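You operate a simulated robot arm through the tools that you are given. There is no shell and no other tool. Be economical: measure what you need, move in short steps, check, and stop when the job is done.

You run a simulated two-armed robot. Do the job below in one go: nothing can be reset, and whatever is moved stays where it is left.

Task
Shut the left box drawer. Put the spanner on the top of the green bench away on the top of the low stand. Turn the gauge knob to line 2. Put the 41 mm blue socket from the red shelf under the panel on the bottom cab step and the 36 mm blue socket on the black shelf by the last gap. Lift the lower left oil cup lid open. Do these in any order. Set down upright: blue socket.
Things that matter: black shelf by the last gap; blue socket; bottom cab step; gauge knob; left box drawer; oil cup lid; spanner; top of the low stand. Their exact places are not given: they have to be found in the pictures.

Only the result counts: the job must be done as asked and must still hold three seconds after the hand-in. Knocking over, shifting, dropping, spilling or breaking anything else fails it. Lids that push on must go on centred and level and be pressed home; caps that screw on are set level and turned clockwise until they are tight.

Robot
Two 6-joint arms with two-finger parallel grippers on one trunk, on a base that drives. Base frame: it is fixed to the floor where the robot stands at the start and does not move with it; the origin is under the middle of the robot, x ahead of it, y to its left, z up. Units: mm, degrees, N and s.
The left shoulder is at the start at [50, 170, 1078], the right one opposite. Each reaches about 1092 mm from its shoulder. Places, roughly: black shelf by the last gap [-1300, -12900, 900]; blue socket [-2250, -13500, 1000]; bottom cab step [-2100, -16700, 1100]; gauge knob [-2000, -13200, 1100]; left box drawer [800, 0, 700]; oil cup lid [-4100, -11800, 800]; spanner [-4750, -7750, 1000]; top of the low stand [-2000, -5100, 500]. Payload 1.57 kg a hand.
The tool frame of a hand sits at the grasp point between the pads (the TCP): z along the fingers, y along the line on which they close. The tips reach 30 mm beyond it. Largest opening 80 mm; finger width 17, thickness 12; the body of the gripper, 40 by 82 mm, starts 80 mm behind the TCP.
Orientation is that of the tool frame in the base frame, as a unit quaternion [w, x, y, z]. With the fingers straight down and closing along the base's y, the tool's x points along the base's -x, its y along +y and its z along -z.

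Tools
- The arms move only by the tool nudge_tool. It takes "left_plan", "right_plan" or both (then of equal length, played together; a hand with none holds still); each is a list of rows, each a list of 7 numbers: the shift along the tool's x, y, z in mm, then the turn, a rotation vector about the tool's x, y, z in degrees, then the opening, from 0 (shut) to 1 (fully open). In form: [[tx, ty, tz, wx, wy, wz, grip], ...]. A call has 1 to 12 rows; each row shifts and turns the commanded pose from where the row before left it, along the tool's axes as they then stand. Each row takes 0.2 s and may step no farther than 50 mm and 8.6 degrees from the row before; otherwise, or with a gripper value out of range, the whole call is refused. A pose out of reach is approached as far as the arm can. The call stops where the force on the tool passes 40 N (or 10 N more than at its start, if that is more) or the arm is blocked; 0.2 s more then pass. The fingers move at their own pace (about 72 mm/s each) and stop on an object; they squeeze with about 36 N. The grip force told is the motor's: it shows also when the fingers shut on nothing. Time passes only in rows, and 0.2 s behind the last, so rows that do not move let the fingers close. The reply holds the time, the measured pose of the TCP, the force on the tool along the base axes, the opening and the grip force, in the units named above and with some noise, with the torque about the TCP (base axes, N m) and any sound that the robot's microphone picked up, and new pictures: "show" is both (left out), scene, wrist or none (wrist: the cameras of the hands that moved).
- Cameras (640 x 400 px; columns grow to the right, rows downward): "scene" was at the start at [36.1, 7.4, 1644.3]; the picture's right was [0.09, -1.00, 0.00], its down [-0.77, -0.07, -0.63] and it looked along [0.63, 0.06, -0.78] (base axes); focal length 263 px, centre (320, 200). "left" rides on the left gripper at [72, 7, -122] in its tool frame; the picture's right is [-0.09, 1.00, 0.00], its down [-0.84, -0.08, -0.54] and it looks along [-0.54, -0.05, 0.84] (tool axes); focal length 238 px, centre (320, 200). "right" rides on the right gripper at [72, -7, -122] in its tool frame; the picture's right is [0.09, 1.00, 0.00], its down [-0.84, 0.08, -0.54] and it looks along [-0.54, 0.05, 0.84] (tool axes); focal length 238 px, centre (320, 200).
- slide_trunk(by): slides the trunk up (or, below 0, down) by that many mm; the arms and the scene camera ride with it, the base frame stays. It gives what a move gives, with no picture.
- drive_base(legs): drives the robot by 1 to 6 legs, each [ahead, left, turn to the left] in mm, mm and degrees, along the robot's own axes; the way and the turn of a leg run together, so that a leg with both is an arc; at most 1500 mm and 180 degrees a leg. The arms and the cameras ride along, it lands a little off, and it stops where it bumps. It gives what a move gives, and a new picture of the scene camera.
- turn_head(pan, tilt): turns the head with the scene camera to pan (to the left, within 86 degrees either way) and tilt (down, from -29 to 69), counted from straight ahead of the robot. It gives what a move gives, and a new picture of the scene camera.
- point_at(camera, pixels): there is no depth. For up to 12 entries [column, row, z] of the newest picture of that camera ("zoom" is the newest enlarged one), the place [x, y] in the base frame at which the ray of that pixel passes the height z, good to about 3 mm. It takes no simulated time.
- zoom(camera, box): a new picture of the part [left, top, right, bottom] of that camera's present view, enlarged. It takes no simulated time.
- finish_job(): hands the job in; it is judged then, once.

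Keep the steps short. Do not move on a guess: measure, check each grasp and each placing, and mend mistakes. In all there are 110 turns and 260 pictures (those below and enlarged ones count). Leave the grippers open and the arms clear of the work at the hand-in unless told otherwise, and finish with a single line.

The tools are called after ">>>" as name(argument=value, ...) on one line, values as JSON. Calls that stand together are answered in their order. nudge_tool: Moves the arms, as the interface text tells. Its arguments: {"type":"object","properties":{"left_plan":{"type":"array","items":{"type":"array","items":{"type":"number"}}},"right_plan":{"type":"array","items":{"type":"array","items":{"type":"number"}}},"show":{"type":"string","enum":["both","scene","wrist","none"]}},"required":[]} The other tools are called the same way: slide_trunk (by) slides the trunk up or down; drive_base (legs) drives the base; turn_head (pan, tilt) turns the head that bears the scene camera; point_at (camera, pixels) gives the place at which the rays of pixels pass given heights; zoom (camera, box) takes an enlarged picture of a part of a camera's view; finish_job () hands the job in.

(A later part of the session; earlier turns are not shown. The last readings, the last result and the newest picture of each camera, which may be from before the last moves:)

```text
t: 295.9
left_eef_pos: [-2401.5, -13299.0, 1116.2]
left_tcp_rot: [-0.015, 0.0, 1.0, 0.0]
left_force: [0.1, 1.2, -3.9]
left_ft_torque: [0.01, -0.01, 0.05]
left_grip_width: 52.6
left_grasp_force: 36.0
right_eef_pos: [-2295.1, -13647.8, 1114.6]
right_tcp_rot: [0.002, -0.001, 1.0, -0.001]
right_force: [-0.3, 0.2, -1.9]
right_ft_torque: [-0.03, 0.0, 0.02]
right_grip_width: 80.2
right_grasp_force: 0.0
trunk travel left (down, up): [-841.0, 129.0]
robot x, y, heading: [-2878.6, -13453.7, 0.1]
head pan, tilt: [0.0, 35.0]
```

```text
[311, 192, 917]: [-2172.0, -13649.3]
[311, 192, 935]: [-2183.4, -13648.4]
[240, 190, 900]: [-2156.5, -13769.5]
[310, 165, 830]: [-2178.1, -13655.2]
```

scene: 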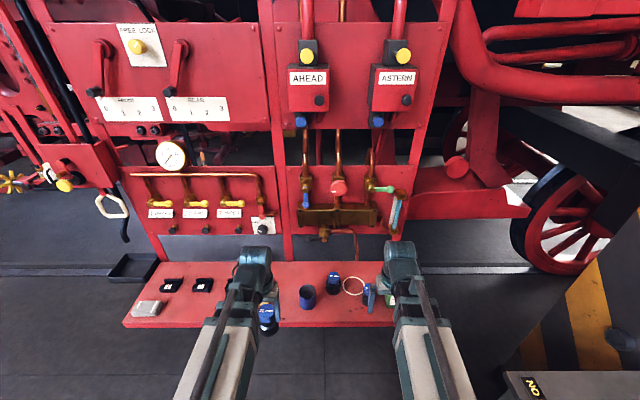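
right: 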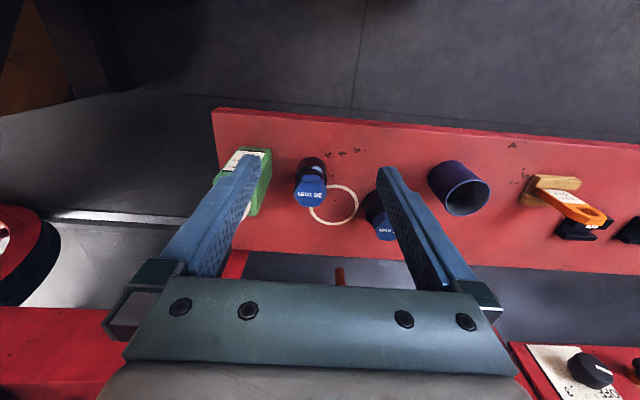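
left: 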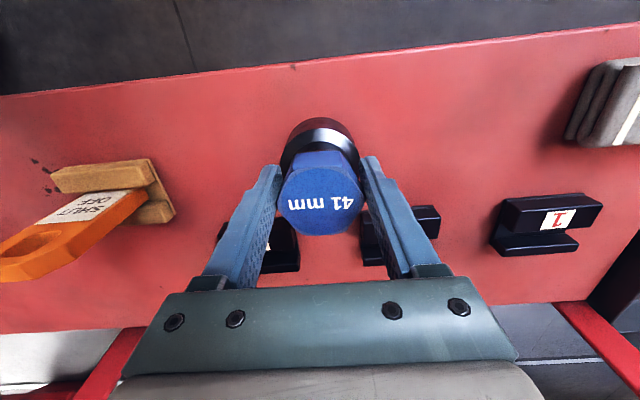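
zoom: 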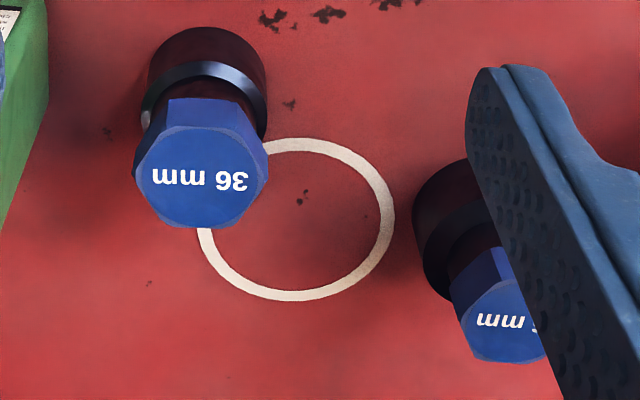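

It's the 36 mm one, with its base near (-2179,-13650). I'll approach carefully since valves hang above, then check.

>>> nudge_tool(right_plan=[[-39, 0, 0, 0, 0, 0, 0.85], [-39, -1, 0, 0, 0, 0, 0.85]], show="scene")

>>> zoom(camera="scene", box=[270, 130, 450, 320])

>>> point_at(camera="scene", pixels=[[400, 213, 1100], [381, 248, 1000], [378, 224, 1080], [384, 190, 1150], [365, 220, 1050]])

```text
t: 296.5
left_eef_pos: [-2401.5, -13299.5, 1116.1]
left_tcp_rot: [-0.015, 0.0, 1.0, 0.001]
left_force: [0.1, -0.8, -4.3]
left_ft_torque: [-0.02, 0.01, -0.02]
left_grip_width: 52.8
left_grasp_force: 36.1
right_eef_pos: [-2217.2, -13648.5, 1116.4]
right_tcp_rot: [0.003, 0.0, 1.0, 0.0]
right_force: [-0.7, -0.4, 0.6]
right_ft_torque: [0.05, 0.01, -0.03]
right_grip_width: 68.3
right_grasp_force: 0.0
trunk travel left (down, up): [-841.0, 129.0]
robot x, y, heading: [-2879.8, -13450.9, 0.1]
head pan, tilt: [0.0, 35.0]
```

scene: 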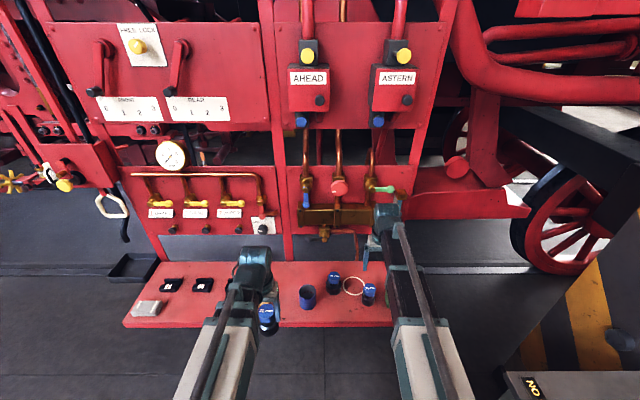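

```text
2.11 times, centred on (360, 225) of scene
```

zoom: 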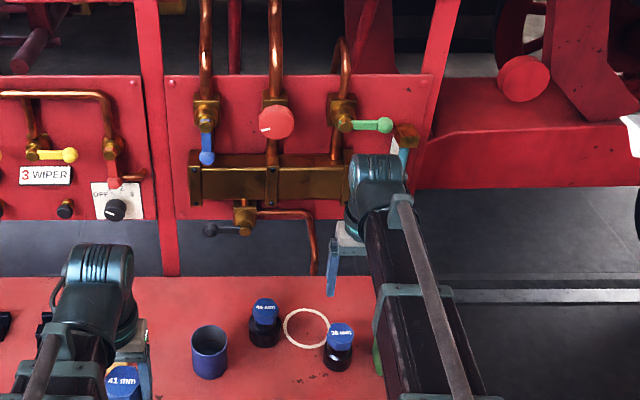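

```text
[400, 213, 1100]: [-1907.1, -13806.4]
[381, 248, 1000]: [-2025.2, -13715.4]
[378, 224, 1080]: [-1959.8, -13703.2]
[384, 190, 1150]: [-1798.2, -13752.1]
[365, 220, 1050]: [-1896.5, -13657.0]
```

The manifold front is near x -2050 and my wrist front will reach about -2125, so it's clear. I'll go the last 38 mm and lower.

>>> nudge_tool(right_plan=[[-36, -1, 0, 0, 0, 0, 0.85]], show="none")

>>> slide_trunk(by=-120)

>>> nudge_tool(right_plan=[[0, 0, 0, 0, 0, 0, 0.85]], show="wrist")

```text
t: 296.9
left_eef_pos: [-2401.0, -13299.1, 1114.9]
left_tcp_rot: [-0.014, 0.0, 1.0, 0.0]
left_force: [0.8, 0.4, -5.5]
left_ft_torque: [-0.01, 0.06, -0.03]
left_grip_width: 52.8
left_grasp_force: 36.1
right_eef_pos: [-2179.7, -13648.8, 1116.0]
right_tcp_rot: [0.003, 0.0, 1.0, -0.002]
right_force: [0.0, 0.3, -1.3]
right_ft_torque: [0.0, 0.01, 0.01]
right_grip_width: 68.2
right_grasp_force: 0.0
trunk travel left (down, up): [-841.0, 129.0]
robot x, y, heading: [-2878.8, -13454.0, 0.0]
head pan, tilt: [0.0, 35.0]
```

```text
t: 298.4
left_eef_pos: [-2401.1, -13299.1, 996.3]
left_tcp_rot: [-0.014, 0.0, 1.0, 0.002]
left_force: [-0.3, -0.3, -5.6]
left_ft_torque: [-0.01, 0.03, -0.02]
left_grip_width: 52.9
left_grasp_force: 36.3
right_eef_pos: [-2180.3, -13650.2, 996.4]
right_tcp_rot: [0.002, 0.0, 1.0, 0.0]
right_force: [-0.4, 0.0, 1.7]
right_ft_torque: [-0.04, 0.0, 0.0]
right_grip_width: 67.9
right_grasp_force: 0.0
trunk travel left (down, up): [-721.0, 249.0]
robot x, y, heading: [-2876.9, -13454.4, -0.2]
head pan, tilt: [0.0, 35.0]
```

```text
t: 298.8
left_eef_pos: [-2400.6, -13298.3, 995.9]
left_tcp_rot: [-0.014, 0.0, 1.0, 0.0]
left_force: [-1.3, 0.3, -4.3]
left_ft_torque: [0.02, 0.01, 0.03]
left_grip_width: 52.6
left_grasp_force: 36.2
right_eef_pos: [-2182.0, -13649.9, 995.8]
right_tcp_rot: [0.002, 0.0, 1.0, -0.001]
right_force: [0.1, 0.4, -1.2]
right_ft_torque: [0.02, 0.0, -0.02]
right_grip_width: 67.8
right_grasp_force: 0.0
trunk travel left (down, up): [-721.0, 249.0]
robot x, y, heading: [-2878.5, -13453.0, 0.2]
head pan, tilt: [0.0, 35.0]
```

right: 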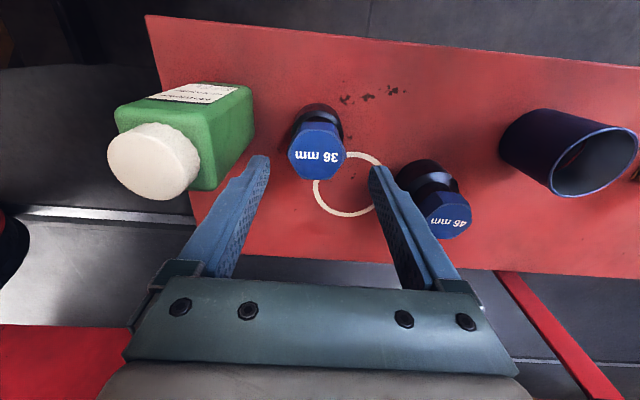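

It's centred. I'll lower 80 and grip.

>>> nudge_tool(right_plan=[[0, -2, 0, 0, 0, 0, 0.85]], show="none")

>>> slide_trunk(by=-80)

>>> nudge_tool(right_plan=[[0, 0, 0, 0, 0, 0, 0.4], [0, 0, 0, 0, 0, 0, 0], [0, 0, 0, 0, 0, 0, 0], [0, 0, 0, 0, 0, 0, 0]], show="wrist")

>>> slide_trunk(by=200)

```text
t: 299.2
left_eef_pos: [-2402.8, -13299.9, 995.2]
left_tcp_rot: [-0.015, 0.0, 1.0, 0.001]
left_force: [0.3, 0.4, -5.7]
left_ft_torque: [-0.02, 0.01, 0.01]
left_grip_width: 52.6
left_grasp_force: 36.2
right_eef_pos: [-2182.1, -13650.9, 996.6]
right_tcp_rot: [0.003, 0.0, 1.0, 0.0]
right_force: [0.5, -0.3, 0.4]
right_ft_torque: [0.03, -0.02, -0.03]
right_grip_width: 68.2
right_grasp_force: 0.1
trunk travel left (down, up): [-721.0, 249.0]
robot x, y, heading: [-2876.4, -13452.6, 0.0]
head pan, tilt: [0.0, 35.0]
```

```text
t: 300.4
left_eef_pos: [-2402.1, -13298.9, 915.8]
left_tcp_rot: [-0.015, 0.001, 1.0, 0.001]
left_force: [0.3, -0.2, -4.2]
left_ft_torque: [-0.02, 0.0, -0.01]
left_grip_width: 52.5
left_grasp_force: 36.0
right_eef_pos: [-2181.5, -13651.3, 915.9]
right_tcp_rot: [0.003, 0.0, 1.0, -0.001]
right_force: [0.5, 0.0, 0.2]
right_ft_torque: [-0.06, 0.0, 0.01]
right_grip_width: 68.2
right_grasp_force: 0.0
trunk travel left (down, up): [-641.0, 329.0]
robot x, y, heading: [-2878.7, -13456.5, 0.1]
head pan, tilt: [0.0, 35.0]
```

```text
t: 301.4
left_eef_pos: [-2401.8, -13298.8, 916.7]
left_tcp_rot: [-0.015, 0.001, 1.0, 0.001]
left_force: [-0.5, 0.4, -4.3]
left_ft_torque: [0.0, 0.02, -0.04]
left_grip_width: 52.6
left_grasp_force: 35.6
right_eef_pos: [-2181.3, -13651.9, 915.6]
right_tcp_rot: [0.002, 0.001, 1.0, 0.0]
right_force: [-1.0, 0.3, -0.2]
right_ft_torque: [0.02, 0.02, 0.03]
right_grip_width: 49.8
right_grasp_force: 35.6
trunk travel left (down, up): [-641.0, 329.0]
robot x, y, heading: [-2880.3, -13453.1, -0.0]
head pan, tilt: [0.0, 35.0]
```

right: 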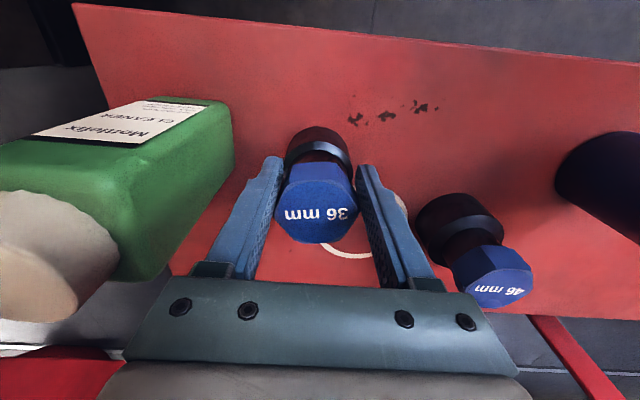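

```text
t: 303.5
left_eef_pos: [-2401.8, -13298.7, 1116.1]
left_tcp_rot: [-0.015, 0.0, 1.0, 0.001]
left_force: [0.5, -0.1, -4.8]
left_ft_torque: [0.01, 0.03, 0.01]
left_grip_width: 52.8
left_grasp_force: 35.7
right_eef_pos: [-2181.1, -13651.8, 1115.2]
right_tcp_rot: [0.003, 0.0, 1.0, 0.0]
right_force: [-0.2, 0.3, -4.7]
right_ft_torque: [0.04, 0.06, 0.02]
right_grip_width: 49.7
right_grasp_force: 35.6
trunk travel left (down, up): [-841.0, 129.0]
robot x, y, heading: [-2881.8, -13452.1, -0.0]
head pan, tilt: [0.0, 35.0]
```

Both sockets are held. I'll draw the right hand back and strafe north to look at the black shelf.

>>> nudge_tool(right_plan=[[40, 0, 0, 0, 0, 0, 0], [40, 0, 0, 0, 0, 0, 0], [40, 0, 0, 0, 0, 0, 0], [40, 0, 0, 0, 0, 0, 0], [40, 0, 0, 0, 0, 0, 0], [20, 0, 0, 0, 0, 0, 0]], show="none")

>>> drive_base(legs=[[-100, 1050, 0]])

>>> turn_head(pan=0, tilt=30)

>>> zoom(camera="scene", box=[220, 120, 480, 280])

```text
t: 304.9
left_eef_pos: [-2401.6, -13299.2, 1115.7]
left_tcp_rot: [-0.015, -0.001, 1.0, 0.0]
left_force: [-0.1, 0.1, -4.9]
left_ft_torque: [0.02, 0.02, 0.0]
left_grip_width: 52.5
left_grasp_force: 36.0
right_eef_pos: [-2401.4, -13652.7, 1116.6]
right_tcp_rot: [0.003, 0.0, 1.0, -0.001]
right_force: [-0.1, 0.1, -4.9]
right_ft_torque: [0.04, 0.07, 0.01]
right_grip_width: 49.1
right_grasp_force: 36.3
trunk travel left (down, up): [-841.0, 129.0]
robot x, y, heading: [-2879.4, -13454.2, 0.1]
head pan, tilt: [0.0, 35.0]
```

```text
t: 310.4
left_eef_pos: [-2499.2, -12249.2, 1115.6]
left_tcp_rot: [-0.015, 0.001, 1.0, 0.002]
left_force: [0.4, 0.6, -3.8]
left_ft_torque: [0.0, 0.01, -0.02]
left_grip_width: 52.5
left_grasp_force: 36.1
right_eef_pos: [-2500.0, -12604.0, 1116.1]
right_tcp_rot: [0.003, 0.001, 1.0, -0.001]
right_force: [0.0, -0.1, -4.6]
right_ft_torque: [0.03, 0.05, -0.03]
right_grip_width: 49.1
right_grasp_force: 36.0
trunk travel left (down, up): [-841.0, 129.0]
robot x, y, heading: [-2976.8, -12401.8, -0.4]
head pan, tilt: [0.0, 35.0]
```

scene: 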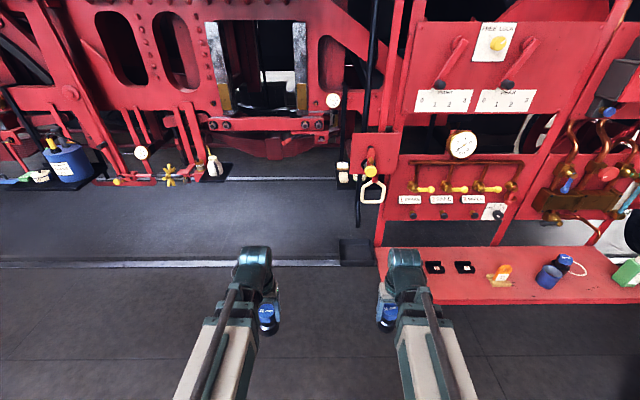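

```text
t: 311.0
left_eef_pos: [-2499.1, -12250.5, 1115.3]
left_tcp_rot: [-0.015, 0.002, 1.0, 0.0]
left_force: [1.2, 0.2, -5.6]
left_ft_torque: [-0.01, 0.01, -0.02]
left_grip_width: 52.8
left_grasp_force: 35.6
right_eef_pos: [-2500.6, -12604.5, 1116.2]
right_tcp_rot: [0.002, 0.002, 1.0, 0.0]
right_force: [-0.3, -0.4, -4.9]
right_ft_torque: [0.03, 0.06, 0.01]
right_grip_width: 49.3
right_grasp_force: 35.9
trunk travel left (down, up): [-841.0, 129.0]
robot x, y, heading: [-2974.3, -12402.0, -0.0]
head pan, tilt: [0.0, 30.0]
```

scene: 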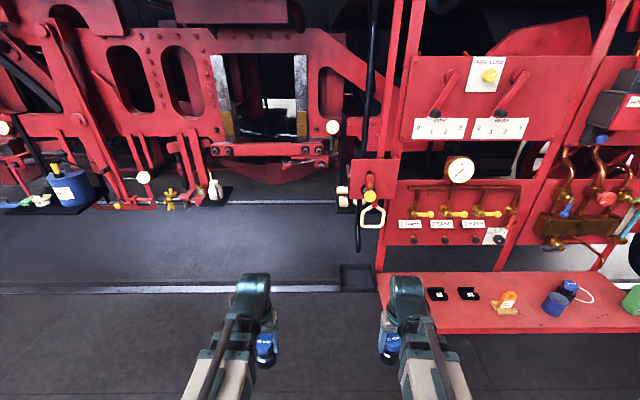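

```text
2.46 times, centred on (350, 200) of scene
```

zoom: 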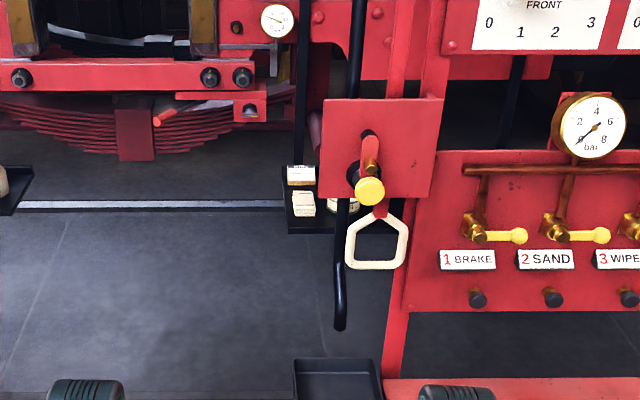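

The target shelf is at about (338,195), partly hidden behind the handle plate. I'll strafe left and go ahead past the rail to look into it from the north.

>>> drive_base(legs=[[0, 350, 0], [500, 0, 0]])

>>> turn_head(pan=-40, tilt=30)

>>> zoom(camera="scene", box=[200, 100, 440, 300])

```text
t: 315.9
left_eef_pos: [-1997.5, -11897.5, 1115.0]
left_tcp_rot: [-0.015, 0.0, 1.0, 0.0]
left_force: [0.5, -0.1, -5.0]
left_ft_torque: [-0.03, 0.02, -0.01]
left_grip_width: 52.6
left_grasp_force: 36.2
right_eef_pos: [-1998.5, -12250.9, 1114.9]
right_tcp_rot: [0.003, 0.0, 1.0, -0.001]
right_force: [0.9, -0.7, -4.1]
right_ft_torque: [0.0, 0.04, -0.01]
right_grip_width: 49.0
right_grasp_force: 35.4
trunk travel left (down, up): [-841.0, 129.0]
robot x, y, heading: [-2474.6, -12051.5, 0.2]
head pan, tilt: [0.0, 30.0]
```

scene: 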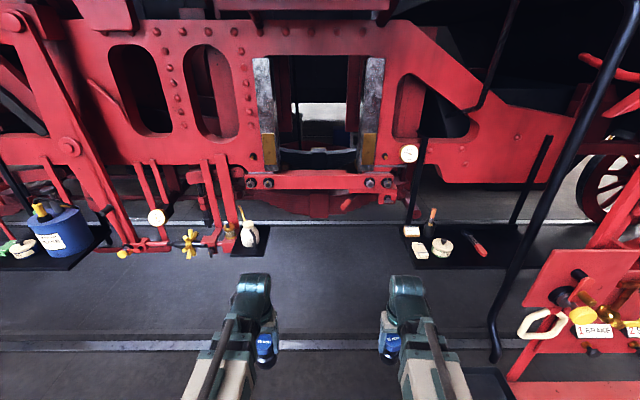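

```text
t: 316.9
left_eef_pos: [-1998.1, -11897.8, 1116.2]
left_tcp_rot: [-0.015, 0.0, 1.0, 0.0]
left_force: [-0.1, -0.3, -4.8]
left_ft_torque: [-0.01, 0.04, -0.04]
left_grip_width: 52.4
left_grasp_force: 36.5
right_eef_pos: [-1998.2, -12251.7, 1115.3]
right_tcp_rot: [0.003, 0.0, 1.0, 0.0]
right_force: [-0.2, -0.3, -4.3]
right_ft_torque: [0.01, 0.09, 0.01]
right_grip_width: 49.0
right_grasp_force: 36.4
trunk travel left (down, up): [-841.0, 129.0]
robot x, y, heading: [-2475.1, -12053.1, -0.2]
head pan, tilt: [-40.0, 30.0]
```

scene: 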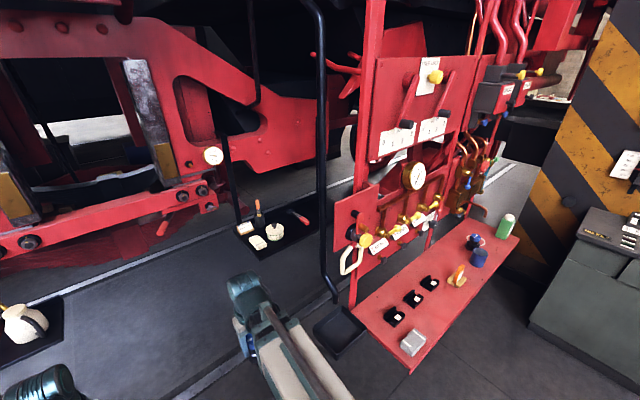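

```text
2.00 times, centred on (320, 200) of scene
```

zoom: 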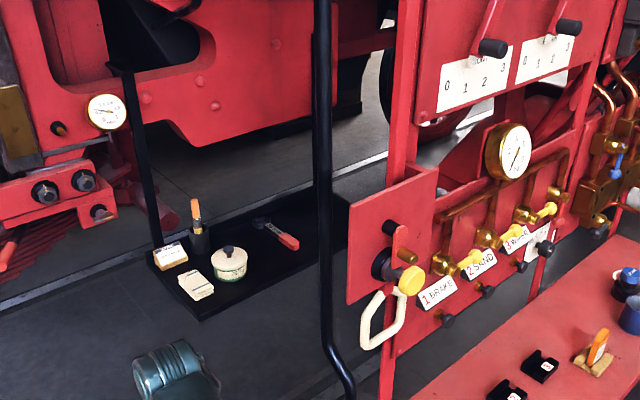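

I measure the shelf corners and free area here, then step and measure again to get its height.

>>> point_at(camera="scene", pixels=[[260, 260, 700], [260, 260, 800], [260, 260, 900], [235, 229, 700], [235, 229, 800], [235, 229, 900], [307, 221, 800], [307, 221, 900], [275, 235, 800], [324, 300, 400], [335, 300, 500]])

>>> turn_head(pan=-20, tilt=35)

>>> drive_base(legs=[[250, 0, 0]])

>>> zoom(camera="scene", box=[260, 100, 440, 260])

```text
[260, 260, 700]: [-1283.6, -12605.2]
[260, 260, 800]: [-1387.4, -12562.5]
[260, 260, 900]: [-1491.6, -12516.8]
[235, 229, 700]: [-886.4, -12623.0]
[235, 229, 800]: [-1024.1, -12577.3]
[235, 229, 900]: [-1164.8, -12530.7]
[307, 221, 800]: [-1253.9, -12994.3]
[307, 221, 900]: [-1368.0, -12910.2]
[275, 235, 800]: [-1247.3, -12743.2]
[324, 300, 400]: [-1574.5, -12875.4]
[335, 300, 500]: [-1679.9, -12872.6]
```

```text
t: 317.8
left_eef_pos: [-1999.0, -11896.6, 1115.5]
left_tcp_rot: [-0.015, -0.001, 1.0, 0.001]
left_force: [0.3, -1.4, -5.0]
left_ft_torque: [-0.02, 0.04, -0.02]
left_grip_width: 52.6
left_grasp_force: 36.6
right_eef_pos: [-1999.5, -12250.8, 1114.9]
right_tcp_rot: [0.003, 0.0, 1.0, 0.0]
right_force: [-0.3, -0.1, -5.7]
right_ft_torque: [0.03, 0.05, 0.01]
right_grip_width: 49.2
right_grasp_force: 36.0
trunk travel left (down, up): [-841.0, 129.0]
robot x, y, heading: [-2477.1, -12053.8, -0.2]
head pan, tilt: [-20.0, 35.0]
```

scene: 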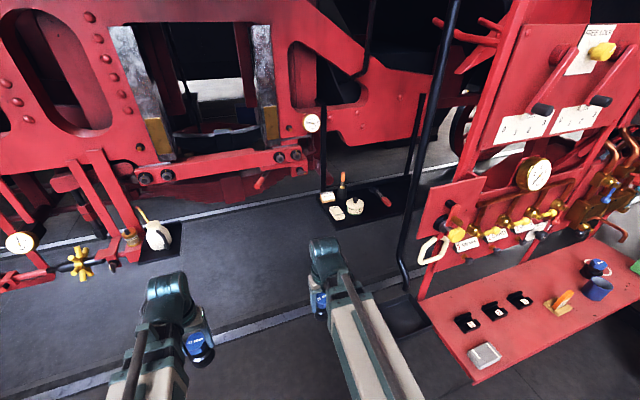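

```text
t: 319.6
left_eef_pos: [-1747.6, -11895.7, 1115.1]
left_tcp_rot: [-0.015, 0.0, 1.0, 0.001]
left_force: [0.1, -0.1, -3.9]
left_ft_torque: [0.0, 0.06, 0.02]
left_grip_width: 52.9
left_grasp_force: 35.7
right_eef_pos: [-1746.0, -12250.7, 1115.1]
right_tcp_rot: [0.002, 0.0, 1.0, -0.001]
right_force: [0.1, 0.2, -3.8]
right_ft_torque: [-0.02, 0.11, 0.01]
right_grip_width: 49.1
right_grasp_force: 35.7
trunk travel left (down, up): [-841.0, 129.0]
robot x, y, heading: [-2226.2, -12053.0, 0.0]
head pan, tilt: [-20.0, 35.0]
```

scene: 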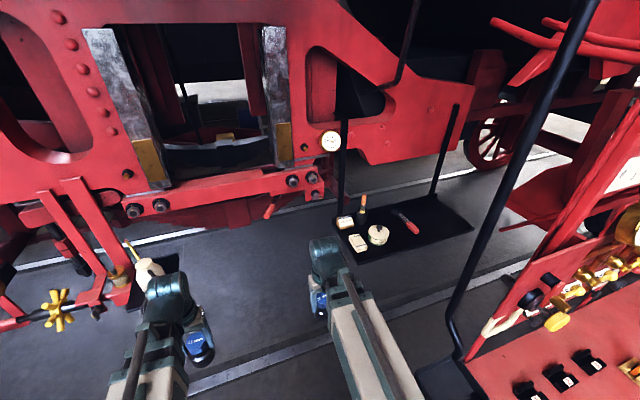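

```text
2.50 times, centred on (350, 180) of scene
```

zoom: 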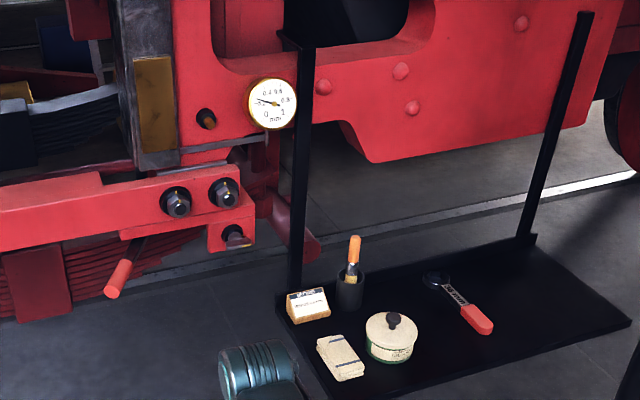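

>>> point_at(camera="scene", pixels=[[355, 259, 700], [355, 259, 800], [355, 259, 900], [332, 219, 800], [332, 219, 900], [474, 228, 800], [474, 228, 900], [436, 196, 800], [436, 196, 900], [440, 225, 900], [420, 245, 900], [418, 230, 900]])

```text
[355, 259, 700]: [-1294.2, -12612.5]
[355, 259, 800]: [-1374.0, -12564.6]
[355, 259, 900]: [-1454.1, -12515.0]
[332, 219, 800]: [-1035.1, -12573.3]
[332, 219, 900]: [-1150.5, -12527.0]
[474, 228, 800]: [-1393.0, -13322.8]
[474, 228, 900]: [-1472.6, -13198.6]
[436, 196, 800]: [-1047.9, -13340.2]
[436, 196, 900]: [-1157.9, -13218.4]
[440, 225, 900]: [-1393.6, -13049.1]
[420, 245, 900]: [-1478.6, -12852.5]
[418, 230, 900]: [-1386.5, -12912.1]
```

The black shelf has z≈830–850, x about -1414..-1093, y -12540..-13260. A clear spot is right of the red-handled tool, near (-1310,-13050). I'll move to (-1750,-12250) heading -40 so the right arm reaches in behind the panel.

>>> drive_base(legs=[[476, -197, 0], [0, 0, -40]])

>>> turn_head(pan=-15, tilt=45)

```text
t: 323.2
left_eef_pos: [-1261.5, -12124.7, 1117.0]
left_tcp_rot: [-0.015, 0.039, 0.999, 0.013]
left_force: [0.8, 0.6, -5.2]
left_ft_torque: [-0.01, 0.0, 0.04]
left_grip_width: 52.7
left_grasp_force: 35.4
right_eef_pos: [-1288.9, -12485.7, 1114.8]
right_tcp_rot: [0.002, 0.041, 0.999, -0.002]
right_force: [-0.7, -0.2, -5.1]
right_ft_torque: [-0.01, 0.06, 0.0]
right_grip_width: 48.8
right_grasp_force: 35.8
trunk travel left (down, up): [-841.0, 129.0]
robot x, y, heading: [-1747.5, -12245.0, -4.8]
head pan, tilt: [-20.0, 35.0]
stopped in leg 2: the force on the tool passed its limit at 56 N (the readings are from after the stop); the commanded pose is now the measured one
```

scene: 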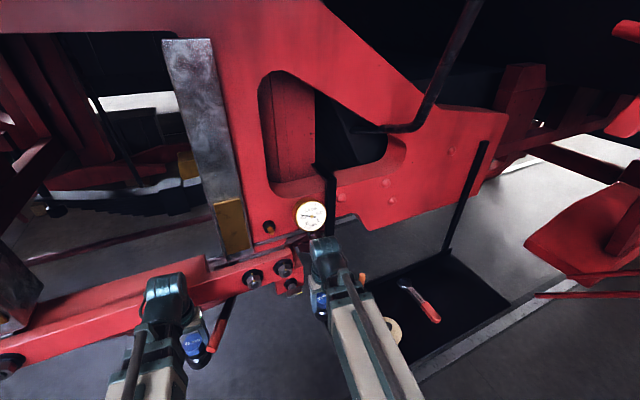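

```text
t: 323.9
left_eef_pos: [-1261.0, -12124.6, 1116.1]
left_tcp_rot: [-0.016, 0.038, 0.999, 0.011]
left_force: [-0.8, 1.0, -5.1]
left_ft_torque: [-0.03, 0.03, -0.01]
left_grip_width: 52.9
left_grasp_force: 36.3
right_eef_pos: [-1289.9, -12486.5, 1115.4]
right_tcp_rot: [0.002, 0.041, 0.999, -0.001]
right_force: [0.1, 0.5, -5.3]
right_ft_torque: [-0.01, 0.01, 0.01]
right_grip_width: 49.0
right_grasp_force: 36.0
trunk travel left (down, up): [-841.0, 129.0]
robot x, y, heading: [-1750.7, -12245.1, -4.5]
head pan, tilt: [-15.0, 45.0]
```

scene: 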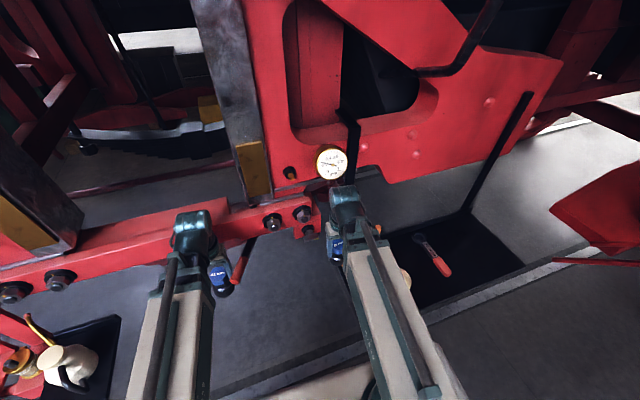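

Something was touched while turning. I check what, and whether anything was disturbed.

>>> zoom(camera="scene", box=[260, 130, 440, 310])

>>> nudge_tool(left_plan=[[0, 0, 0, 0, 0, 0, 0]], right_plan=[[0, 0, 0, 0, 0, 0, 0]], show="wrist")

```text
2.22 times, centred on (350, 220) of scene
```

zoom: 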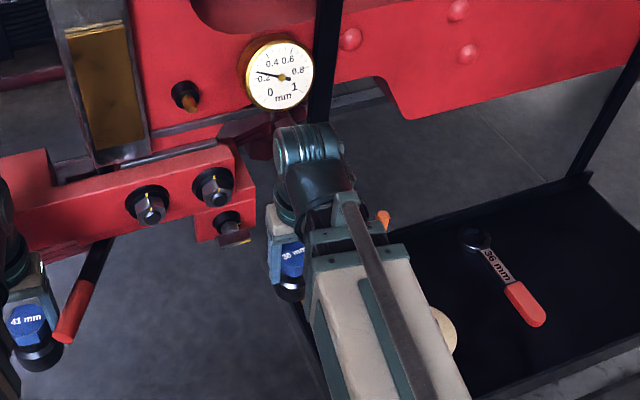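

```text
t: 324.3
left_eef_pos: [-1261.2, -12126.1, 1114.8]
left_tcp_rot: [-0.016, 0.039, 0.999, 0.011]
left_force: [-0.1, 0.5, -4.3]
left_ft_torque: [-0.01, 0.01, 0.01]
left_grip_width: 52.5
left_grasp_force: 36.3
right_eef_pos: [-1289.9, -12485.7, 1116.3]
right_tcp_rot: [0.002, 0.041, 0.999, -0.001]
right_force: [0.1, -0.4, -4.6]
right_ft_torque: [0.01, 0.05, -0.02]
right_grip_width: 49.0
right_grasp_force: 35.6
trunk travel left (down, up): [-841.0, 129.0]
robot x, y, heading: [-1750.2, -12247.2, -4.8]
head pan, tilt: [-15.0, 45.0]
```

right: 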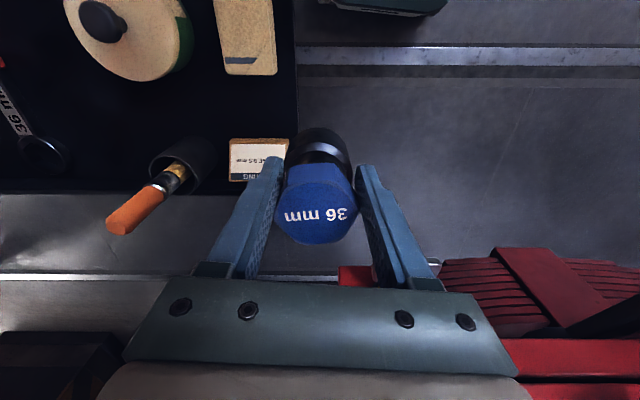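
left: 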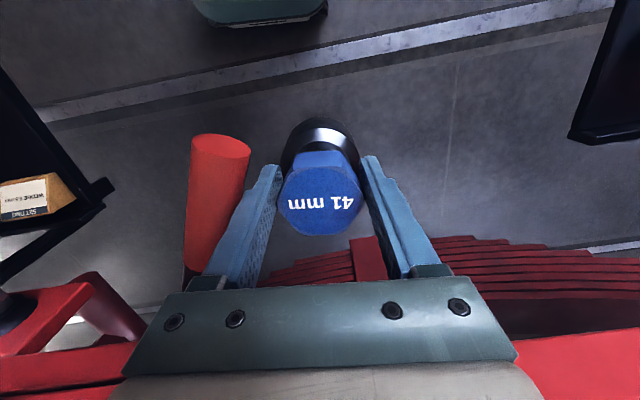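

The left fingers touched the red hanging lever at the frame, and nothing looks displaced. I'll back off 180 first, then turn, then come in diagonally.

>>> drive_base(legs=[[-190, 0, 0], [0, 0, -35.2]])

>>> point_at(camera="scene", pixels=[[320, 200, 850]])

```text
t: 325.2
left_eef_pos: [-1285.3, -12118.6, 1116.1]
left_tcp_rot: [-0.007, 0.034, 0.999, 0.015]
left_force: [1.3, 0.8, -4.9]
left_ft_torque: [-0.04, 0.07, 0.0]
left_grip_width: 52.6
left_grasp_force: 35.9
right_eef_pos: [-1321.7, -12481.1, 1116.4]
right_tcp_rot: [0.003, 0.041, 0.999, -0.002]
right_force: [-0.7, 0.2, -3.2]
right_ft_torque: [-0.01, 0.03, -0.01]
right_grip_width: 48.9
right_grasp_force: 36.0
trunk travel left (down, up): [-841.0, 129.0]
robot x, y, heading: [-1781.7, -12244.5, -4.4]
head pan, tilt: [-15.0, 45.0]
stopped in leg 1: the force on the tool passed its limit at 57 N (the readings are from after the stop); the commanded pose is now the measured one
```

scene: 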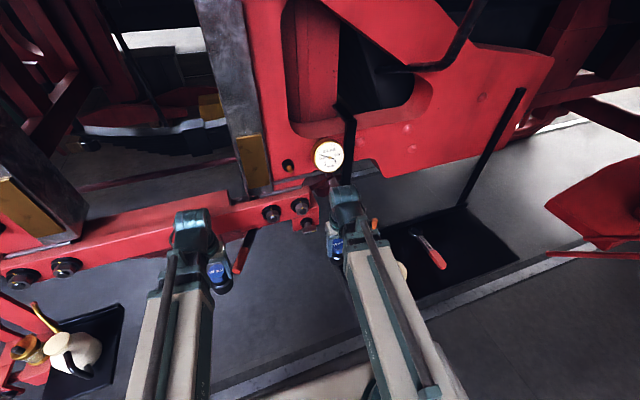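

```text
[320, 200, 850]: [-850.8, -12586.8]
```

The left hand is hooked on the red lever. I'll move that hand sideways (left) away from it and look.

>>> nudge_tool(left_plan=[[-10, 10, 0, 0, 0, 0, 0], [0, 30, 0, 0, 0, 0, 0], [0, 30, 0, 0, 0, 0, 0]], show="wrist")

>>> zoom(camera="scene", box=[160, 190, 320, 310])

```text
t: 326.0
left_eef_pos: [-1268.8, -12049.5, 1116.2]
left_tcp_rot: [-0.007, 0.034, 0.999, 0.015]
left_force: [-0.1, -0.3, -6.0]
left_ft_torque: [0.0, 0.08, -0.04]
left_grip_width: 52.8
left_grasp_force: 36.0
right_eef_pos: [-1321.0, -12482.1, 1114.5]
right_tcp_rot: [0.003, 0.041, 0.999, -0.002]
right_force: [-0.7, 0.5, -3.8]
right_ft_torque: [-0.01, 0.04, 0.0]
right_grip_width: 49.0
right_grasp_force: 36.1
trunk travel left (down, up): [-841.0, 129.0]
robot x, y, heading: [-1783.4, -12244.6, -4.7]
head pan, tilt: [-15.0, 45.0]
```

left: 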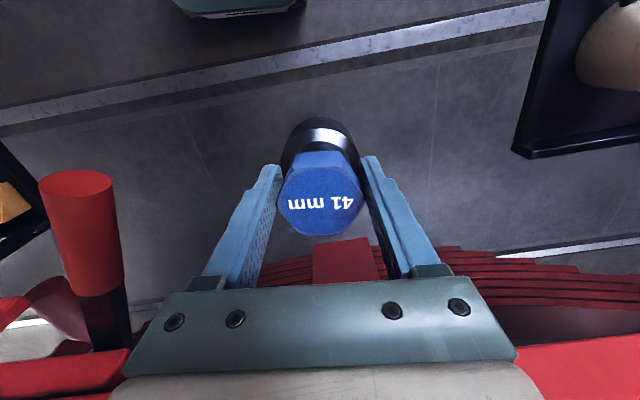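

```text
3.33 times, centred on (240, 250) of scene
```

zoom: 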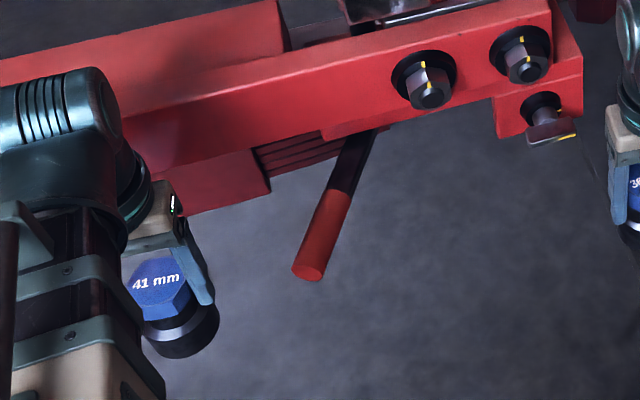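

The hand is clear of the fixed red bar now. I'll back 190, then turn.

>>> drive_base(legs=[[-190, 0, 0], [0, 0, -35.2]])

>>> turn_head(pan=-15, tilt=40)

```text
t: 329.3
left_eef_pos: [-1442.3, -12363.4, 1115.3]
left_tcp_rot: [-0.002, 0.333, 0.943, 0.016]
left_force: [0.2, 0.9, -4.9]
left_ft_torque: [0.01, 0.01, 0.02]
left_grip_width: 52.7
left_grasp_force: 35.9
right_eef_pos: [-1732.1, -12688.5, 1115.7]
right_tcp_rot: [0.002, 0.339, 0.941, -0.002]
right_force: [0.1, 0.6, -4.2]
right_ft_torque: [0.03, 0.06, -0.03]
right_grip_width: 48.9
right_grasp_force: 36.0
trunk travel left (down, up): [-841.0, 129.0]
robot x, y, heading: [-1972.1, -12228.1, -39.7]
head pan, tilt: [-15.0, 45.0]
```

scene: 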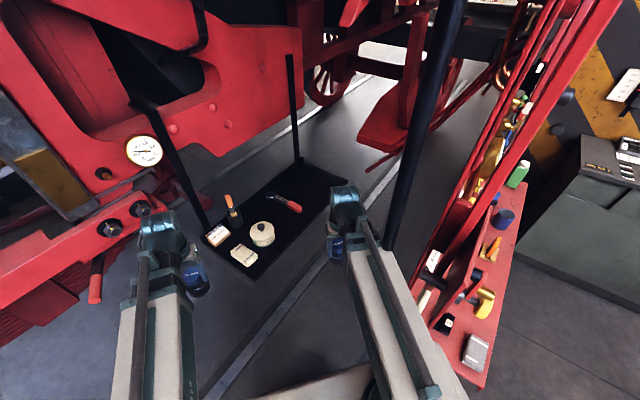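

```text
t: 329.9
left_eef_pos: [-1442.5, -12363.2, 1114.8]
left_tcp_rot: [-0.003, 0.333, 0.943, 0.016]
left_force: [-0.2, -1.3, -4.7]
left_ft_torque: [0.03, 0.02, -0.04]
left_grip_width: 52.8
left_grasp_force: 36.1
right_eef_pos: [-1732.6, -12687.9, 1114.7]
right_tcp_rot: [0.002, 0.339, 0.941, -0.003]
right_force: [0.1, 0.2, -4.7]
right_ft_torque: [0.04, 0.01, -0.03]
right_grip_width: 48.9
right_grasp_force: 35.7
trunk travel left (down, up): [-841.0, 129.0]
robot x, y, heading: [-1972.4, -12227.8, -39.8]
head pan, tilt: [-15.0, 40.0]
```

scene: 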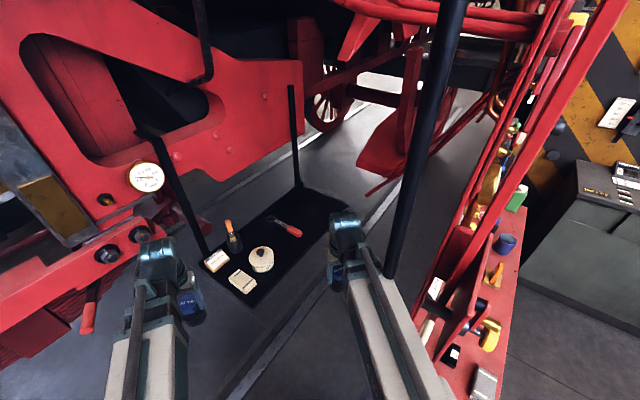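

I have a good view into the shelf: free area at the far right end, around (325,205). I measure it.

>>> point_at(camera="scene", pixels=[[250, 306, 800], [250, 306, 850], [250, 306, 900], [302, 186, 800], [302, 186, 850], [302, 186, 900], [320, 205, 850], [296, 232, 850], [275, 218, 850], [262, 258, 850], [349, 207, 850], [285, 255, 850]])

>>> zoom(camera="scene", box=[190, 170, 370, 320])

```text
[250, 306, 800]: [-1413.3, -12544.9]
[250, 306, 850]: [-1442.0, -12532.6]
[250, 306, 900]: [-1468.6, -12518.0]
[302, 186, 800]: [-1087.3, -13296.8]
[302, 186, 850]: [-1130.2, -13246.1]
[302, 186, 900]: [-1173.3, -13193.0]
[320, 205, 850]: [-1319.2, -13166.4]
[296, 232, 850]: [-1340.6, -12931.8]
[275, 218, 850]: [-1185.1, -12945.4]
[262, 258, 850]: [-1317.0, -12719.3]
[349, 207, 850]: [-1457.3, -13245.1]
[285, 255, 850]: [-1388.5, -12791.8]
```

```text
2.67 times, centred on (280, 245) of scene
```

zoom: 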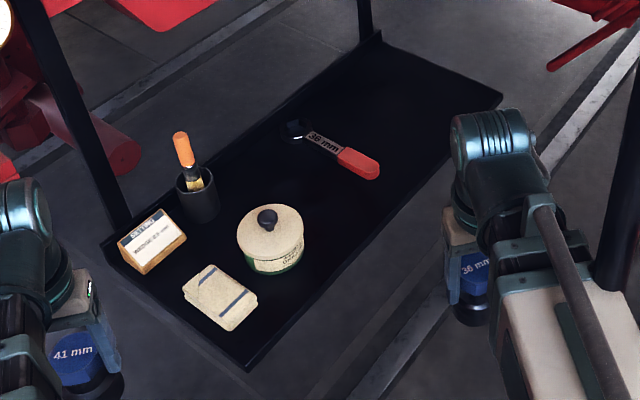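

The black pole hangs at about (-1935,-12580), so I'll go to (-1780,-12230), further left. The left hand comes in 57 first. The shelf height is about 900, target spot (-1330,-13050).

>>> nudge_tool(left_plan=[[0, -30, 0, 0, 0, 0, 0], [0, -27, 0, 0, 0, 0, 0]], show="none")

>>> drive_base(legs=[[148, 122, 0]])

>>> nudge_tool(right_plan=[[-42, 0, 0, 0, 0, 0, 0], [-42, 0, 0, 0, 0, 0, 0], [-42, 0, 0, 0, 0, 0, 0], [-42, 0, 0, 0, 0, 0, 0]], show="both")

```text
t: 330.5
left_eef_pos: [-1478.6, -12407.1, 1116.7]
left_tcp_rot: [-0.001, 0.333, 0.943, 0.017]
left_force: [0.9, -0.1, -5.0]
left_ft_torque: [0.0, 0.02, -0.03]
left_grip_width: 52.7
left_grasp_force: 36.2
right_eef_pos: [-1732.6, -12689.0, 1116.3]
right_tcp_rot: [0.004, 0.339, 0.941, -0.002]
right_force: [0.3, -0.7, -4.2]
right_ft_torque: [0.03, 0.04, 0.02]
right_grip_width: 48.7
right_grasp_force: 36.1
trunk travel left (down, up): [-841.0, 129.0]
robot x, y, heading: [-1977.6, -12229.2, -39.6]
head pan, tilt: [-15.0, 40.0]
```

```text
t: 332.1
left_eef_pos: [-1284.9, -12405.4, 1114.9]
left_tcp_rot: [-0.003, 0.332, 0.943, 0.016]
left_force: [0.1, -0.2, -3.8]
left_ft_torque: [0.0, 0.05, 0.01]
left_grip_width: 52.7
left_grasp_force: 36.2
right_eef_pos: [-1538.7, -12688.8, 1115.8]
right_tcp_rot: [0.002, 0.339, 0.941, -0.003]
right_force: [0.3, -0.2, -4.1]
right_ft_torque: [0.03, 0.06, 0.06]
right_grip_width: 48.5
right_grasp_force: 36.1
trunk travel left (down, up): [-841.0, 129.0]
robot x, y, heading: [-1784.8, -12223.8, -39.6]
head pan, tilt: [-15.0, 40.0]
```

scene: 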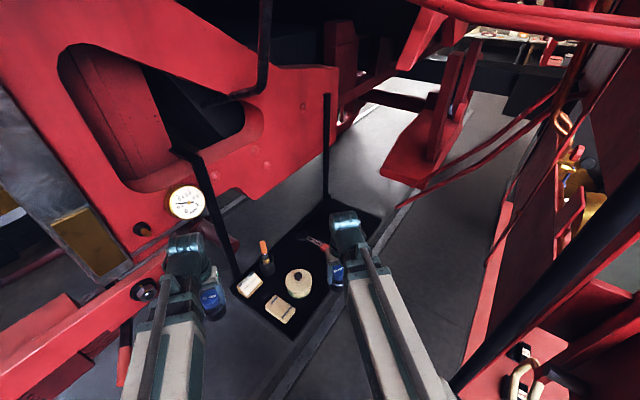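

```text
t: 333.1
left_eef_pos: [-1287.1, -12407.7, 1115.4]
left_tcp_rot: [-0.003, 0.333, 0.943, 0.017]
left_force: [0.4, 0.1, -5.2]
left_ft_torque: [0.0, -0.01, 0.02]
left_grip_width: 52.6
left_grasp_force: 35.9
right_eef_pos: [-1411.6, -12795.7, 1114.2]
right_tcp_rot: [0.003, 0.338, 0.941, -0.003]
right_force: [-0.4, -0.1, -3.7]
right_ft_torque: [-0.01, 0.04, 0.0]
right_grip_width: 48.3
right_grasp_force: 35.8
trunk travel left (down, up): [-841.0, 129.0]
robot x, y, heading: [-1780.2, -12226.8, -39.5]
head pan, tilt: [-15.0, 40.0]
```

scene: 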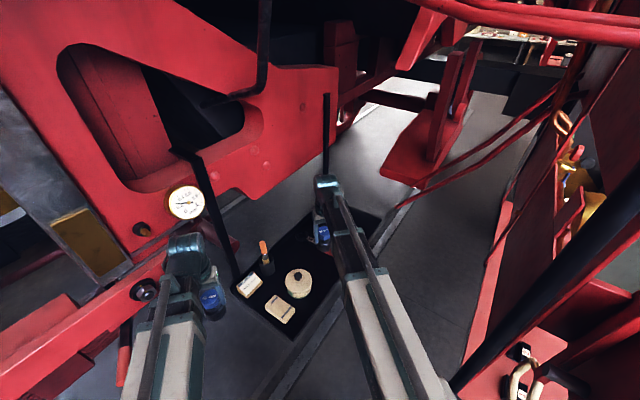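
right: 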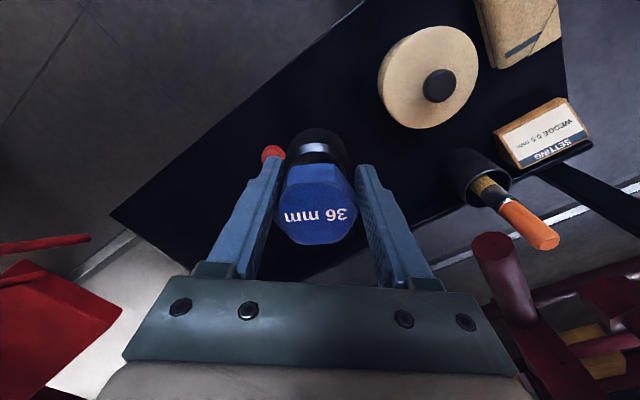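

The right hand is over the shelf by the tool. I'll go on to the clear end (-1330,-13050).

>>> nudge_tool(right_plan=[[-37, -24, 0, 0, 0, 0, 0], [-37, -24, 0, 0, 0, 0, 0], [-37, -24, 0, 0, 0, 0, 0], [-37, -24, 0, 0, 0, 0, 0], [-37, -24, 0, 0, 0, 0, 0], [-37, -24, 0, 0, 0, 0, 0]], show="both")

```text
t: 334.5
left_eef_pos: [-1287.4, -12408.2, 1115.1]
left_tcp_rot: [-0.003, 0.333, 0.943, 0.017]
left_force: [0.4, 0.1, -5.2]
left_ft_torque: [0.04, 0.02, 0.03]
left_grip_width: 52.8
left_grasp_force: 36.5
right_eef_pos: [-1331.7, -13047.4, 1114.9]
right_tcp_rot: [0.002, 0.339, 0.941, -0.001]
right_force: [0.8, 0.1, -4.7]
right_ft_torque: [0.03, 0.02, -0.02]
right_grip_width: 48.7
right_grasp_force: 36.0
trunk travel left (down, up): [-841.0, 129.0]
robot x, y, heading: [-1783.9, -12226.7, -39.8]
head pan, tilt: [-15.0, 40.0]
```

scene: 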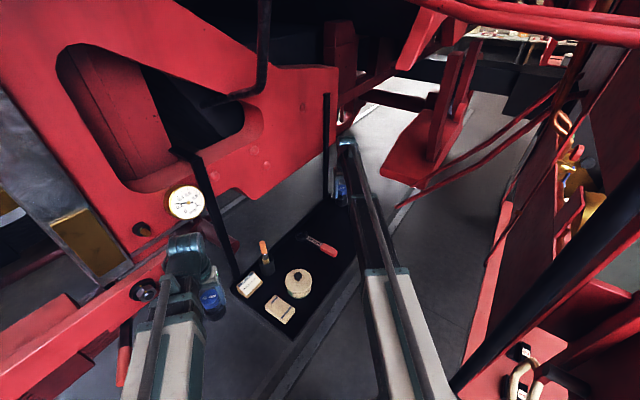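
right: 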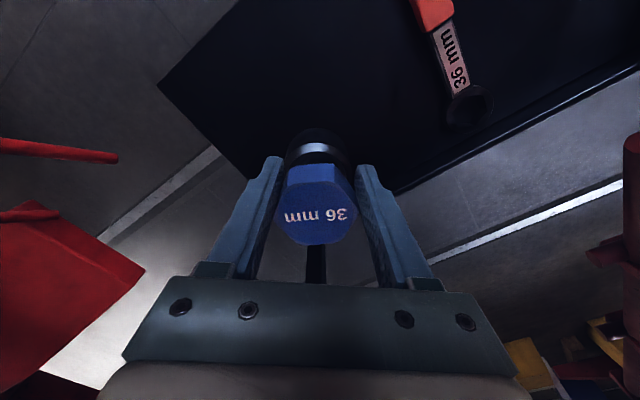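

The landing spot is at wrist pixel (320,111), well inside the shelf and away from the spanner. I'll lower in steps and watch forces.

>>> slide_trunk(by=-60)

>>> slide_trunk(by=-48)

>>> nudge_tool(right_plan=[[0, 0, 0, 0, 0, 0, 0]], show="both")

```text
t: 335.5
left_eef_pos: [-1286.3, -12406.6, 1056.6]
left_tcp_rot: [-0.002, 0.333, 0.943, 0.016]
left_force: [-0.1, -0.3, -4.4]
left_ft_torque: [-0.02, 0.0, 0.0]
left_grip_width: 52.7
left_grasp_force: 35.8
right_eef_pos: [-1332.4, -13046.9, 1055.7]
right_tcp_rot: [0.003, 0.34, 0.94, -0.003]
right_force: [0.1, -0.3, -3.6]
right_ft_torque: [0.04, 0.04, -0.01]
right_grip_width: 48.4
right_grasp_force: 35.8
trunk travel left (down, up): [-781.0, 189.0]
robot x, y, heading: [-1781.4, -12229.5, -39.8]
head pan, tilt: [-15.0, 40.0]
```

```text
t: 336.4
left_eef_pos: [-1285.6, -12407.2, 1008.1]
left_tcp_rot: [-0.002, 0.333, 0.943, 0.017]
left_force: [-0.1, -0.1, -4.6]
left_ft_torque: [0.0, 0.0, -0.01]
left_grip_width: 52.7
left_grasp_force: 35.6
right_eef_pos: [-1330.6, -13045.9, 1006.9]
right_tcp_rot: [0.002, 0.339, 0.941, -0.002]
right_force: [0.0, -0.7, -4.4]
right_ft_torque: [0.03, 0.0, -0.02]
right_grip_width: 48.6
right_grasp_force: 35.5
trunk travel left (down, up): [-733.0, 237.0]
robot x, y, heading: [-1782.2, -12229.2, -39.7]
head pan, tilt: [-15.0, 40.0]
```

```text
t: 336.8
left_eef_pos: [-1285.5, -12407.9, 1008.0]
left_tcp_rot: [-0.002, 0.333, 0.943, 0.015]
left_force: [-0.6, -1.3, -5.6]
left_ft_torque: [0.02, 0.03, 0.02]
left_grip_width: 52.6
left_grasp_force: 35.9
right_eef_pos: [-1333.6, -13047.1, 1006.8]
right_tcp_rot: [0.002, 0.339, 0.941, -0.003]
right_force: [-1.0, 0.0, -5.0]
right_ft_torque: [0.05, 0.05, -0.01]
right_grip_width: 48.8
right_grasp_force: 36.2
trunk travel left (down, up): [-733.0, 237.0]
robot x, y, heading: [-1776.3, -12225.6, -39.6]
head pan, tilt: [-15.0, 40.0]
```

scene: 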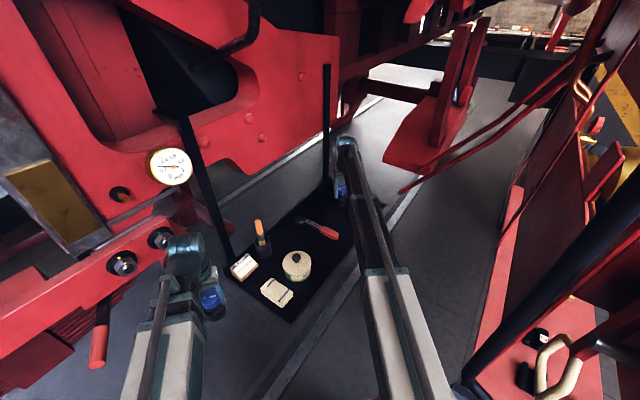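
right: 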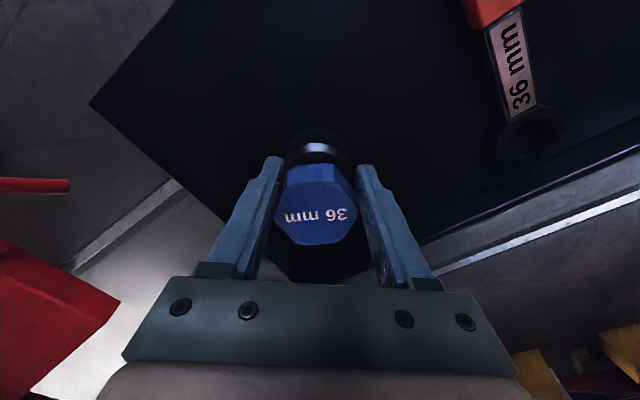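

The shelf height from the two wrist views is about 905, so contact is near. I'll lower in small steps.

>>> slide_trunk(by=-8)

>>> slide_trunk(by=-3)

>>> slide_trunk(by=-3)

>>> slide_trunk(by=-3)

```text
t: 337.4
left_eef_pos: [-1286.4, -12407.0, 1000.5]
left_tcp_rot: [-0.003, 0.332, 0.943, 0.017]
left_force: [0.6, -0.7, -4.1]
left_ft_torque: [0.02, 0.0, -0.03]
left_grip_width: 52.8
left_grasp_force: 35.7
right_eef_pos: [-1332.5, -13047.1, 998.5]
right_tcp_rot: [0.002, 0.339, 0.941, -0.002]
right_force: [0.9, 0.6, -3.8]
right_ft_torque: [0.06, 0.05, -0.03]
right_grip_width: 48.5
right_grasp_force: 35.6
trunk travel left (down, up): [-725.0, 245.0]
robot x, y, heading: [-1779.7, -12227.4, -39.5]
head pan, tilt: [-15.0, 40.0]
```

```text
t: 337.9
left_eef_pos: [-1287.6, -12406.5, 997.1]
left_tcp_rot: [-0.002, 0.333, 0.943, 0.016]
left_force: [-0.3, 0.3, -4.4]
left_ft_torque: [-0.02, -0.01, -0.03]
left_grip_width: 52.7
left_grasp_force: 36.0
right_eef_pos: [-1331.3, -13046.9, 995.7]
right_tcp_rot: [0.003, 0.339, 0.941, -0.003]
right_force: [-0.5, 0.4, -4.7]
right_ft_torque: [0.02, 0.05, -0.02]
right_grip_width: 48.6
right_grasp_force: 35.9
trunk travel left (down, up): [-722.0, 248.0]
robot x, y, heading: [-1781.5, -12227.6, -40.0]
head pan, tilt: [-15.0, 40.0]
```

```text
t: 338.4
left_eef_pos: [-1286.3, -12406.9, 993.7]
left_tcp_rot: [-0.002, 0.332, 0.943, 0.016]
left_force: [-0.9, 0.0, -5.6]
left_ft_torque: [0.0, 0.02, -0.02]
left_grip_width: 52.6
left_grasp_force: 36.1
right_eef_pos: [-1331.2, -13047.0, 993.0]
right_tcp_rot: [0.002, 0.34, 0.94, -0.002]
right_force: [0.4, -0.5, -3.9]
right_ft_torque: [0.04, 0.06, -0.04]
right_grip_width: 48.7
right_grasp_force: 35.3
trunk travel left (down, up): [-719.0, 251.0]
robot x, y, heading: [-1782.8, -12229.0, -39.7]
head pan, tilt: [-15.0, 40.0]
```

```text
t: 338.9
left_eef_pos: [-1285.1, -12407.0, 991.6]
left_tcp_rot: [-0.002, 0.334, 0.942, 0.016]
left_force: [0.4, 0.0, -5.2]
left_ft_torque: [-0.01, 0.01, -0.03]
left_grip_width: 53.0
left_grasp_force: 35.9
right_eef_pos: [-1332.0, -13046.6, 990.8]
right_tcp_rot: [0.001, 0.34, 0.941, -0.003]
right_force: [0.1, 0.6, -3.6]
right_ft_torque: [0.09, 0.03, -0.03]
right_grip_width: 48.6
right_grasp_force: 36.3
trunk travel left (down, up): [-716.0, 254.0]
robot x, y, heading: [-1782.9, -12226.4, -39.9]
head pan, tilt: [-15.0, 40.0]
```

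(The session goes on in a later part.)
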